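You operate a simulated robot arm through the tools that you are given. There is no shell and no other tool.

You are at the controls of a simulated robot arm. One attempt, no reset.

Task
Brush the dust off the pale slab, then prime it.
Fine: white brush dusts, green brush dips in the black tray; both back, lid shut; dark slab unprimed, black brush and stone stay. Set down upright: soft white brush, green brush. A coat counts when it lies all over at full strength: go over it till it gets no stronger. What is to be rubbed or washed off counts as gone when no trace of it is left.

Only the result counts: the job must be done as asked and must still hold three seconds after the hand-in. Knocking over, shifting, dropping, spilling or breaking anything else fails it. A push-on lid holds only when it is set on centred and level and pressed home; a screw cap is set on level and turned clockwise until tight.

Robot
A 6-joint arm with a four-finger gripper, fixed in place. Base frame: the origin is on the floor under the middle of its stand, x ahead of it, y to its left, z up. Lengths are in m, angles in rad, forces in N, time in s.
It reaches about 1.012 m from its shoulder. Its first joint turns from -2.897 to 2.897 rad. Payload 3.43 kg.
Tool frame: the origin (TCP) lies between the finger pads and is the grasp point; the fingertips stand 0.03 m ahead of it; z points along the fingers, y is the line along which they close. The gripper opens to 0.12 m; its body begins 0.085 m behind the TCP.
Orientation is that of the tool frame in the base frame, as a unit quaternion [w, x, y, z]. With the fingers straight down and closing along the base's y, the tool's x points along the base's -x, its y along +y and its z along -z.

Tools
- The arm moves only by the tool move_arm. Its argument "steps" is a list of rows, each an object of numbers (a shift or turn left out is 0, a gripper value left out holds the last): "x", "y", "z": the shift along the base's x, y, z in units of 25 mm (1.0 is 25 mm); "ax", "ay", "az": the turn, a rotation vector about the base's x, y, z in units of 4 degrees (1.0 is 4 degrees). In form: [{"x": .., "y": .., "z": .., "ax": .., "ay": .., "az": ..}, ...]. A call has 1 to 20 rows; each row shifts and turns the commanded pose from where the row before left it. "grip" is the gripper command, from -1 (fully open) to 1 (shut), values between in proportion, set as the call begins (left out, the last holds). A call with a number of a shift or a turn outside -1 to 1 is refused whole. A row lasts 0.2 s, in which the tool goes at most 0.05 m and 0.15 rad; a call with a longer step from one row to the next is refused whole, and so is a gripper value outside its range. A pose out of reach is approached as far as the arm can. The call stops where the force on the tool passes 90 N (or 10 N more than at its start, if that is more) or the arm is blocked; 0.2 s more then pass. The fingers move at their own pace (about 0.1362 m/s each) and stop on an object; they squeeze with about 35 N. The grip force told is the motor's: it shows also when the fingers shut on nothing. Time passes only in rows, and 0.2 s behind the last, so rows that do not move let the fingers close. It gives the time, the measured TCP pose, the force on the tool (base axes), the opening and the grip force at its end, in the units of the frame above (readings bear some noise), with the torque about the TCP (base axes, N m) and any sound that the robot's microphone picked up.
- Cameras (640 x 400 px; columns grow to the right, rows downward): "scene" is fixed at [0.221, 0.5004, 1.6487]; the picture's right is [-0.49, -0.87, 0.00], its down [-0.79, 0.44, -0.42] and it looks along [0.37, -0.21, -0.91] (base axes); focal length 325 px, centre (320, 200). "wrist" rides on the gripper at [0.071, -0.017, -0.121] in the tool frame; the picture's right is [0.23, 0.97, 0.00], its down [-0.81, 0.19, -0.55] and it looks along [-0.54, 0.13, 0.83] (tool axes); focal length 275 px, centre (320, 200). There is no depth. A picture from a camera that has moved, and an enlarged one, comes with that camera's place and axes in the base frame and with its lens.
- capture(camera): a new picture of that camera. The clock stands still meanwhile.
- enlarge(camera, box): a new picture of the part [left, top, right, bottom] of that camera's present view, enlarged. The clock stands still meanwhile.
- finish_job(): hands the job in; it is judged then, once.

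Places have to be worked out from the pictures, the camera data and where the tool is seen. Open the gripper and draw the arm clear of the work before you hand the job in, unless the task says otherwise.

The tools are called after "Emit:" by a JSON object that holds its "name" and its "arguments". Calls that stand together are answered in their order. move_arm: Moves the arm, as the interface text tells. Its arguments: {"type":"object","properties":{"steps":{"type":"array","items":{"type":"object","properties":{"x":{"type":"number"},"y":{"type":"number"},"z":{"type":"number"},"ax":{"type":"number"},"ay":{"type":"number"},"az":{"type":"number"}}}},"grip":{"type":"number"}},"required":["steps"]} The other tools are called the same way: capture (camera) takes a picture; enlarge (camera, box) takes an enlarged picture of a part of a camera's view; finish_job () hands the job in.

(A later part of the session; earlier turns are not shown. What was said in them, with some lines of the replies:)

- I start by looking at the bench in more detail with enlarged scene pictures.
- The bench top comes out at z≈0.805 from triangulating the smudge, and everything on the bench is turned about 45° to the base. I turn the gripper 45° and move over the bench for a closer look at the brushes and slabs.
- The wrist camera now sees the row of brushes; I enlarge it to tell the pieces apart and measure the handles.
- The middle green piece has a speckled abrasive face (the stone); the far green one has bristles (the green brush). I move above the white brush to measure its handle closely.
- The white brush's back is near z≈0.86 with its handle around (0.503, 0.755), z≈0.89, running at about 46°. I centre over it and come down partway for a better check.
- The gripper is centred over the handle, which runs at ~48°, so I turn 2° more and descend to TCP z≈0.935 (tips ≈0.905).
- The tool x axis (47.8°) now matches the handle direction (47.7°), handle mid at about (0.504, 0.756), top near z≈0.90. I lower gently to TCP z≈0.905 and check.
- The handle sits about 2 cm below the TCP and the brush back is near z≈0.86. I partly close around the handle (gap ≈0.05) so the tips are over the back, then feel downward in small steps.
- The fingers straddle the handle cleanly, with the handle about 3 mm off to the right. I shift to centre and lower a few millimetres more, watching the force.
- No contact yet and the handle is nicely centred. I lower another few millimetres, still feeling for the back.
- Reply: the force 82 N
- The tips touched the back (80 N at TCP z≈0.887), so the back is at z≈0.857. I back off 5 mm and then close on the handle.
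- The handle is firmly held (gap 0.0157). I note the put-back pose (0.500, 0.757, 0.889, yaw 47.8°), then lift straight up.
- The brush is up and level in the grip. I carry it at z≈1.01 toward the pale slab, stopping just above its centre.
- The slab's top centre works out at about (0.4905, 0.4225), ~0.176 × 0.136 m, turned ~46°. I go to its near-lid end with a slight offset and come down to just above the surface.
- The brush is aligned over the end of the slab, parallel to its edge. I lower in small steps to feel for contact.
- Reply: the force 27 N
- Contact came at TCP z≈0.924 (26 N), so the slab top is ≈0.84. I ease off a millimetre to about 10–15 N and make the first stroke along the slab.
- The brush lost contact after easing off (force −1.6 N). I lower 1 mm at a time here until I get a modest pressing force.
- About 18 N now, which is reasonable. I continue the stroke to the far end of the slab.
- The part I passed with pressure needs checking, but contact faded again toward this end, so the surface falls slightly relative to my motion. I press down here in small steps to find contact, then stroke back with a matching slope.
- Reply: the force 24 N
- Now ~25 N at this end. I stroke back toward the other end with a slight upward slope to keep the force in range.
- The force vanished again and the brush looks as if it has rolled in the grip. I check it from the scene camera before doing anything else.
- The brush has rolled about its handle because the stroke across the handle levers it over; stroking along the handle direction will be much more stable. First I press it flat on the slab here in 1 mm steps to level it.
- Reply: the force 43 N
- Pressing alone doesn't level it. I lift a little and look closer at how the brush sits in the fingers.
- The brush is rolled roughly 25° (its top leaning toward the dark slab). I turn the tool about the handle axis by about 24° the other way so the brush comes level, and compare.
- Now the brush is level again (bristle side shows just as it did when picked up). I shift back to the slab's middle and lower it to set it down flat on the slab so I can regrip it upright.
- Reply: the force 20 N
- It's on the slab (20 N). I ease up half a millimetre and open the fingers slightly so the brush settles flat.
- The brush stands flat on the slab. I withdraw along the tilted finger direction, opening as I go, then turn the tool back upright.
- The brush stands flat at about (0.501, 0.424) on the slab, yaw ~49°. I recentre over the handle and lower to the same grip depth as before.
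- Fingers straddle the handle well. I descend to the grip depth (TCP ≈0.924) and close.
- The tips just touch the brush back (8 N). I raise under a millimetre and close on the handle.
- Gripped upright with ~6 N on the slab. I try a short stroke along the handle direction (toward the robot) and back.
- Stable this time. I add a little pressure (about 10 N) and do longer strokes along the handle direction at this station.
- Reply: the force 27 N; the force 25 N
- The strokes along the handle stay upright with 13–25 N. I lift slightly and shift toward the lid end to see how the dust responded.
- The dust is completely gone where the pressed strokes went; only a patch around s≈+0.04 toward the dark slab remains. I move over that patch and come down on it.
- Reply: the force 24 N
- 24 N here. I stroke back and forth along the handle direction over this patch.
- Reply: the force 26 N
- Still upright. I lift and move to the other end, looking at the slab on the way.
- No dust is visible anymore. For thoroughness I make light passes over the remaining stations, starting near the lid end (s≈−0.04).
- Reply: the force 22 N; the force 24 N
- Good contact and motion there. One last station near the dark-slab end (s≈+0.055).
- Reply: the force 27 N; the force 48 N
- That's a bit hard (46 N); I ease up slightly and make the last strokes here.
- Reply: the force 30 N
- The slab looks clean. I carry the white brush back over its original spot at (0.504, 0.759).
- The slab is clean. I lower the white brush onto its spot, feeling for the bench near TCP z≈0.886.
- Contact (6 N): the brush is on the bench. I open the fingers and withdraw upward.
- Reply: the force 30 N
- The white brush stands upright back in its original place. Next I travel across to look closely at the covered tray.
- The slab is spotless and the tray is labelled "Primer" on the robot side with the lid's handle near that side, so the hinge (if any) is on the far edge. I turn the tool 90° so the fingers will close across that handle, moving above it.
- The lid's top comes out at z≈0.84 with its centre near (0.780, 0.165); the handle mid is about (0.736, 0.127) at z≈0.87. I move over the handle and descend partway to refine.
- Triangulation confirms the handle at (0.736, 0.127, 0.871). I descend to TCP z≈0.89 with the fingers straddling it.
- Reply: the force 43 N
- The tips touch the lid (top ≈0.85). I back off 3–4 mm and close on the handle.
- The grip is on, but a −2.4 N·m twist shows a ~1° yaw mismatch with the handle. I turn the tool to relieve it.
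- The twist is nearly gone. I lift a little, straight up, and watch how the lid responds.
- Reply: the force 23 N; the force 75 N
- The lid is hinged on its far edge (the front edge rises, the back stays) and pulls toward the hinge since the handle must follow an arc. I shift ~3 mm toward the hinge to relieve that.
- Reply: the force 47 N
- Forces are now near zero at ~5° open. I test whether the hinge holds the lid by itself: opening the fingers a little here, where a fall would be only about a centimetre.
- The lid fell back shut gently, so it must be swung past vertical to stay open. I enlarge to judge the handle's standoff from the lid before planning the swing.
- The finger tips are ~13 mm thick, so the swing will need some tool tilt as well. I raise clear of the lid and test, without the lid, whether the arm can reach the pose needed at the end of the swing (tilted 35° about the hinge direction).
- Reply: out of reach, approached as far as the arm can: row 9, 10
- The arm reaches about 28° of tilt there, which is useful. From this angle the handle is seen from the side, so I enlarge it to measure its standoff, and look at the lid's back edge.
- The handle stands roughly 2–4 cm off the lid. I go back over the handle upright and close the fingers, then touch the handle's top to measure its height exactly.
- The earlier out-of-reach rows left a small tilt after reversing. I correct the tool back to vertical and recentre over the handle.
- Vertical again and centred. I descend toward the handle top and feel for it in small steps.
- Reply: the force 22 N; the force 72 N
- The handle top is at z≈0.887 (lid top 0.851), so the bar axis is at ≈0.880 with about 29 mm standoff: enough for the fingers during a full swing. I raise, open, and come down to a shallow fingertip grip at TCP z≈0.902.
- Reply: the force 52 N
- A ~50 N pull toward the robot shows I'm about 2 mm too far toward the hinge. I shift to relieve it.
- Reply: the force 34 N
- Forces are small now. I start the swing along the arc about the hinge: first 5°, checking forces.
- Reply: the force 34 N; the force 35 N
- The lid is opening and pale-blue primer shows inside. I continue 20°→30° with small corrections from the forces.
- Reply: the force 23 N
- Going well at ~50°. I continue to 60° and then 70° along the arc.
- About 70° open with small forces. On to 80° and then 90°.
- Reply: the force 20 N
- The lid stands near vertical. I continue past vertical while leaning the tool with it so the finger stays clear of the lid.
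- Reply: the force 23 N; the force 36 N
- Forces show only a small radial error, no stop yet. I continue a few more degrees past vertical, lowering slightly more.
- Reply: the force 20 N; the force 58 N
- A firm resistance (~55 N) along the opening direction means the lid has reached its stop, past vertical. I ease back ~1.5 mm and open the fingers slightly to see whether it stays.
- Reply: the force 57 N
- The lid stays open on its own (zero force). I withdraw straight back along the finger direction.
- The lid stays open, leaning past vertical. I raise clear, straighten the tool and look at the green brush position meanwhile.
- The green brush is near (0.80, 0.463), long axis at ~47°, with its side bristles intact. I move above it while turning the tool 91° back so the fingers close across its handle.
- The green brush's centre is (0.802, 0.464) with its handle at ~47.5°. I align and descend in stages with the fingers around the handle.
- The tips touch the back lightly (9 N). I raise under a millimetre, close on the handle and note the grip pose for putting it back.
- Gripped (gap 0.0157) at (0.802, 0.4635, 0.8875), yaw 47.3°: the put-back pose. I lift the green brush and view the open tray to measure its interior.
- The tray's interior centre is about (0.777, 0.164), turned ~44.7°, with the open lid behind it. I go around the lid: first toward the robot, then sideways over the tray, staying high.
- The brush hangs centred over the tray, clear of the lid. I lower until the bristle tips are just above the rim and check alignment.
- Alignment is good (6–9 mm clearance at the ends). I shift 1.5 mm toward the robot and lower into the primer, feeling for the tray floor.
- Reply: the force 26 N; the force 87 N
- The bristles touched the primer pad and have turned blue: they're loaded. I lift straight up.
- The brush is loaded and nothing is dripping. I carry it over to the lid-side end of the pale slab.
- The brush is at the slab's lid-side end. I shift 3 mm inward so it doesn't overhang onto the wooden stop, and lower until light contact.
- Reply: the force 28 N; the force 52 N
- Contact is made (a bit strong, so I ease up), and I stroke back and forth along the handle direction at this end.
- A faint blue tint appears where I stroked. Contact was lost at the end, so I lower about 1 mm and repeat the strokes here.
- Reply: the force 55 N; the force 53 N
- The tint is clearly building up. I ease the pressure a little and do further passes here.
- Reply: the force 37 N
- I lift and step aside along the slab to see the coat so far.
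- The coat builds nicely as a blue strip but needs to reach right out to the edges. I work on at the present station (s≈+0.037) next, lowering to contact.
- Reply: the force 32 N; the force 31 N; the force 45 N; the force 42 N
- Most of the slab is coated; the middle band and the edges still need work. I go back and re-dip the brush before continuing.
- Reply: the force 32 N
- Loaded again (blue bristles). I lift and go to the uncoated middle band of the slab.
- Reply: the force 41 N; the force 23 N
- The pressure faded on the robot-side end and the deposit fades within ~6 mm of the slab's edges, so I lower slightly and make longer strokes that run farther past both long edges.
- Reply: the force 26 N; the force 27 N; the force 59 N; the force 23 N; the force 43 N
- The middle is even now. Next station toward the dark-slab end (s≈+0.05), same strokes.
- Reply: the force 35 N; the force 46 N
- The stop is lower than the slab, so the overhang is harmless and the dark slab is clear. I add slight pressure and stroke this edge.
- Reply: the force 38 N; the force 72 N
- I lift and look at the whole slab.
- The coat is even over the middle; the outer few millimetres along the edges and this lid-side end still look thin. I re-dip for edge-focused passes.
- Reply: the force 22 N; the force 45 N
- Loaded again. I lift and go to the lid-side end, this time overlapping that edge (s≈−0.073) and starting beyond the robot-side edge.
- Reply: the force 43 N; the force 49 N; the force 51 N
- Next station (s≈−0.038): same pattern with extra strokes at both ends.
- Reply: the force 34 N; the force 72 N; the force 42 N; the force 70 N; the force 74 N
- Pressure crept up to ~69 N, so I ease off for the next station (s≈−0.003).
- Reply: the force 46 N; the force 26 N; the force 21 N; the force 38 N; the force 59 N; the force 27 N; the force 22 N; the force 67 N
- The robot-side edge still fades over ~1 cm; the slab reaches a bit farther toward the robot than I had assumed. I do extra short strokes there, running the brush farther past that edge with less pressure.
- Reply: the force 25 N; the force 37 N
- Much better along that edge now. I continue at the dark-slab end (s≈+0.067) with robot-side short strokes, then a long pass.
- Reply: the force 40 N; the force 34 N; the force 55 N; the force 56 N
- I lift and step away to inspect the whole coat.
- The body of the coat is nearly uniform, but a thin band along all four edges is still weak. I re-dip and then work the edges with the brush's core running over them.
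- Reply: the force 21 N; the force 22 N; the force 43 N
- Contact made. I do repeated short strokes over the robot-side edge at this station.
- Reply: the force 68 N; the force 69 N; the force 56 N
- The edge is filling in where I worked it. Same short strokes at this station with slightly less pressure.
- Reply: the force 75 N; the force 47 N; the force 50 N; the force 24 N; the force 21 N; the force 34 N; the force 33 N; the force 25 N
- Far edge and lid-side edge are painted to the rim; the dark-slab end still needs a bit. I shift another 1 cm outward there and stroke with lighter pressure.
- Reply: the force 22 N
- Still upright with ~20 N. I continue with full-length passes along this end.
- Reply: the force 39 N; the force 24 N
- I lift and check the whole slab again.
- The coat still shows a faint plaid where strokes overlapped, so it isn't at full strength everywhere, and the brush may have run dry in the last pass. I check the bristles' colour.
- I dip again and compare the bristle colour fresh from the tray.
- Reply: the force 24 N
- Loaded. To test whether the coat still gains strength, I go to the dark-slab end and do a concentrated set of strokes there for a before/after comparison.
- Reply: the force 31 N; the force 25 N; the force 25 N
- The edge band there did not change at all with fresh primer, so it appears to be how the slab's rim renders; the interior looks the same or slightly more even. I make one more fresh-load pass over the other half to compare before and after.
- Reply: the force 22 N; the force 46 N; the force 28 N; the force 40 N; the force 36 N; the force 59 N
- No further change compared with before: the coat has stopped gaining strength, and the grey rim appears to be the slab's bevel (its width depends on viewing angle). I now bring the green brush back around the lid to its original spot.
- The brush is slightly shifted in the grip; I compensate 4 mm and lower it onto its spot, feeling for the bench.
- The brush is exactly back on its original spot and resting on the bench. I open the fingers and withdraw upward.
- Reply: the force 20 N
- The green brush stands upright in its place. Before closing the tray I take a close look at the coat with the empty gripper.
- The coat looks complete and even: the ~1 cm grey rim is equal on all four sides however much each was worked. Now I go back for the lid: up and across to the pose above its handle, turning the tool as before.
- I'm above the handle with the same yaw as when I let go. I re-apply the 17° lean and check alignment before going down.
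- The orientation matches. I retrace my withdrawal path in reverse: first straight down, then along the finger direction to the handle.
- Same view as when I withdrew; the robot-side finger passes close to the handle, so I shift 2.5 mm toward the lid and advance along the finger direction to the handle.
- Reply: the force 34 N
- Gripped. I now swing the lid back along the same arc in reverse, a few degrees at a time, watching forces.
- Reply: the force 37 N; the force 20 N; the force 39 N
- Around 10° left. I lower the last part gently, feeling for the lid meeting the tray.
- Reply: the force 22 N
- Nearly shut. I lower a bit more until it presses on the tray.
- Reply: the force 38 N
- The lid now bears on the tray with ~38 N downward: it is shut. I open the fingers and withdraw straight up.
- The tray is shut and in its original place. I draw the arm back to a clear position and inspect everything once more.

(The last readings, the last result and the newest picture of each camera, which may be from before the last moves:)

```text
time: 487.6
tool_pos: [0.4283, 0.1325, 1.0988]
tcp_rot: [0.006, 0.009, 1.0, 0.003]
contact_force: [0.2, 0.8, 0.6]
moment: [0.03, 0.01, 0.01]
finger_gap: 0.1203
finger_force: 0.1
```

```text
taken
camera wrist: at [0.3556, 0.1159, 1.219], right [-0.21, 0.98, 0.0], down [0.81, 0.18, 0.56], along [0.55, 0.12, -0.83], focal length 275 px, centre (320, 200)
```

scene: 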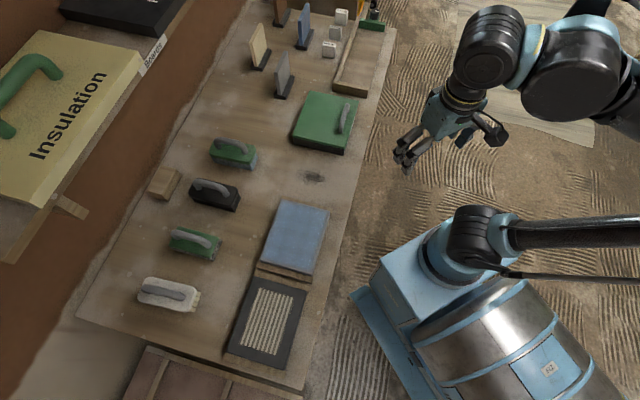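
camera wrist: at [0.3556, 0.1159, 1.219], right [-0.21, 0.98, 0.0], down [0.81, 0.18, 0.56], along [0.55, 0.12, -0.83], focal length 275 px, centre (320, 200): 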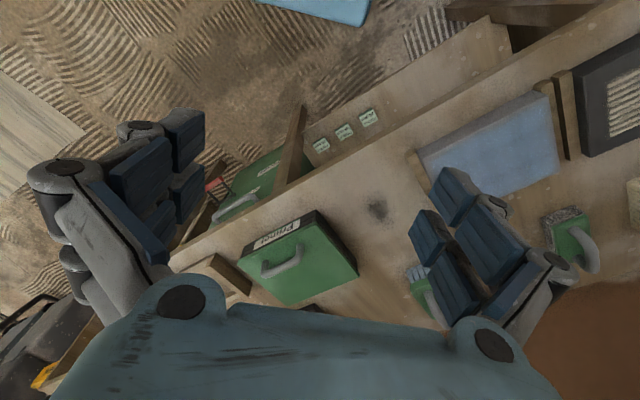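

Emit:
{"name": "enlarge", "arguments": {"camera": "scene", "box": [244, 190, 340, 285]}}

Emit:
{"name": "enlarge", "arguments": {"camera": "wrist", "box": [400, 80, 600, 205]}}

Emit:
{"name": "enlarge", "arguments": {"camera": "scene", "box": [120, 120, 360, 270]}}

Emit:
{"name": "enlarge", "arguments": {"camera": "scene", "box": [100, 220, 340, 370]}}

```text
4.21 times, centred on (292, 238) of scene
camera zoom: at [0.221, 0.5004, 1.6487], right [-0.49, -0.87, 0.0], down [-0.79, 0.44, -0.42], along [0.37, -0.21, -0.91], focal length 1367 px, centre (438, 42)
```

zoom: 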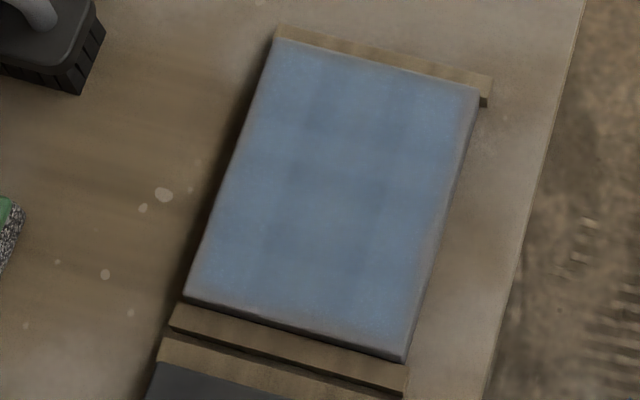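

```text
3.20 times, centred on (500, 142) of wrist
camera zoom: at [0.3556, 0.1159, 1.219], right [-0.21, 0.98, 0.0], down [0.81, 0.18, 0.56], along [0.55, 0.12, -0.83], focal length 881 px, centre (-256, 384)
```

zoom: 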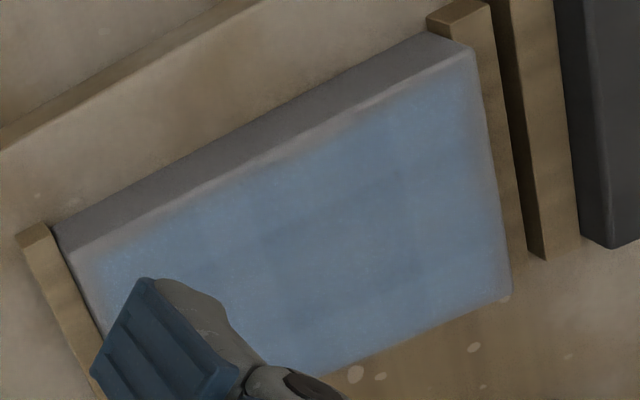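

```text
2.67 times, centred on (240, 195) of scene
camera zoom: at [0.221, 0.5004, 1.6487], right [-0.49, -0.87, 0.0], down [-0.79, 0.44, -0.42], along [0.37, -0.21, -0.91], focal length 866 px, centre (533, 213)
```

zoom: 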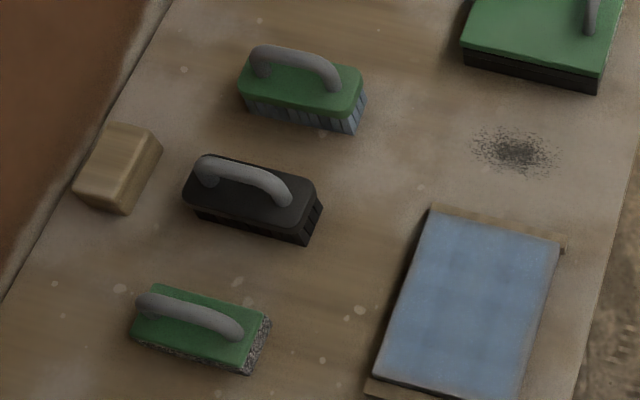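

```text
2.67 times, centred on (220, 295) of scene
camera zoom: at [0.221, 0.5004, 1.6487], right [-0.49, -0.87, 0.0], down [-0.79, 0.44, -0.42], along [0.37, -0.21, -0.91], focal length 866 px, centre (587, -53)
```

zoom: 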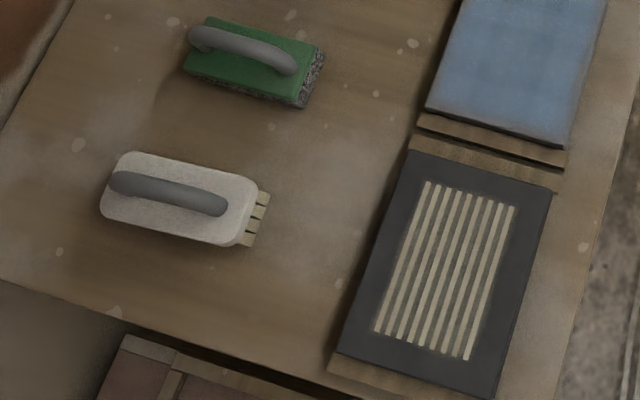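

Everything matches the starting layout: both brushes upright in place, tray shut, dark slab, black brush and stone untouched, and the pale slab evenly coated. I raise the open gripper a little more, clear of the bench, before handing in.

Emit:
{"name": "move_arm", "arguments": {"steps": [{"z": 0.9}, {"z": 0.9}, {"z": 0.7}, {}, {}], "grip": -1}}

Emit:
{"name": "capture", "arguments": {"camera": "scene"}}

```text
time: 488.8
tool_pos: [0.4287, 0.1301, 1.1647]
tcp_rot: [0.006, 0.009, 1.0, 0.001]
contact_force: [-0.3, -0.3, 0.5]
moment: [0.01, -0.05, 0.0]
finger_gap: 0.12
finger_force: 0.1
```

```text
taken
```

scene: 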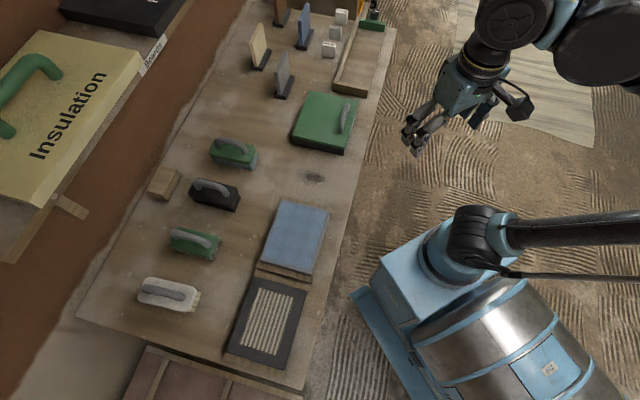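

The scene shows the arm clear with its gripper open, the lid shut, both brushes back upright, and the pale slab dust-free and primed. I hand the job in.

Emit:
{"name": "finish_job", "arguments": {}}

```text
The job is handed in.
```

I brushed the pale slab clean, primed it, and handed the job in. The final pictures show the result as asked; I don't know how it was judged.

- **Dust:** no dust is visible on the slab in the close-ups.
- **Primer:** the coat lies over the whole top. I kept going over it until fresh primer made no visible difference. A grey band about 1 cm wide remains along all four edges, and working those edges further did not change it. I took it to be the slab's rim rather than missed coat, but I could not confirm that.
- **Put back:** the white and green brushes stand upright in their original spots, and the tray lid is closed and pressed down.
- **Left alone:** the dark slab is unprimed, and the black brush and stone were not touched. The pale slab sits where it started.

During the first dusting strokes the white brush tipped over in the grip. I set it down flat on the slab, gripped it again and carried on. While I was testing the lid's hinge, it also fell shut once from about 1 cm. Neither left visible damage.
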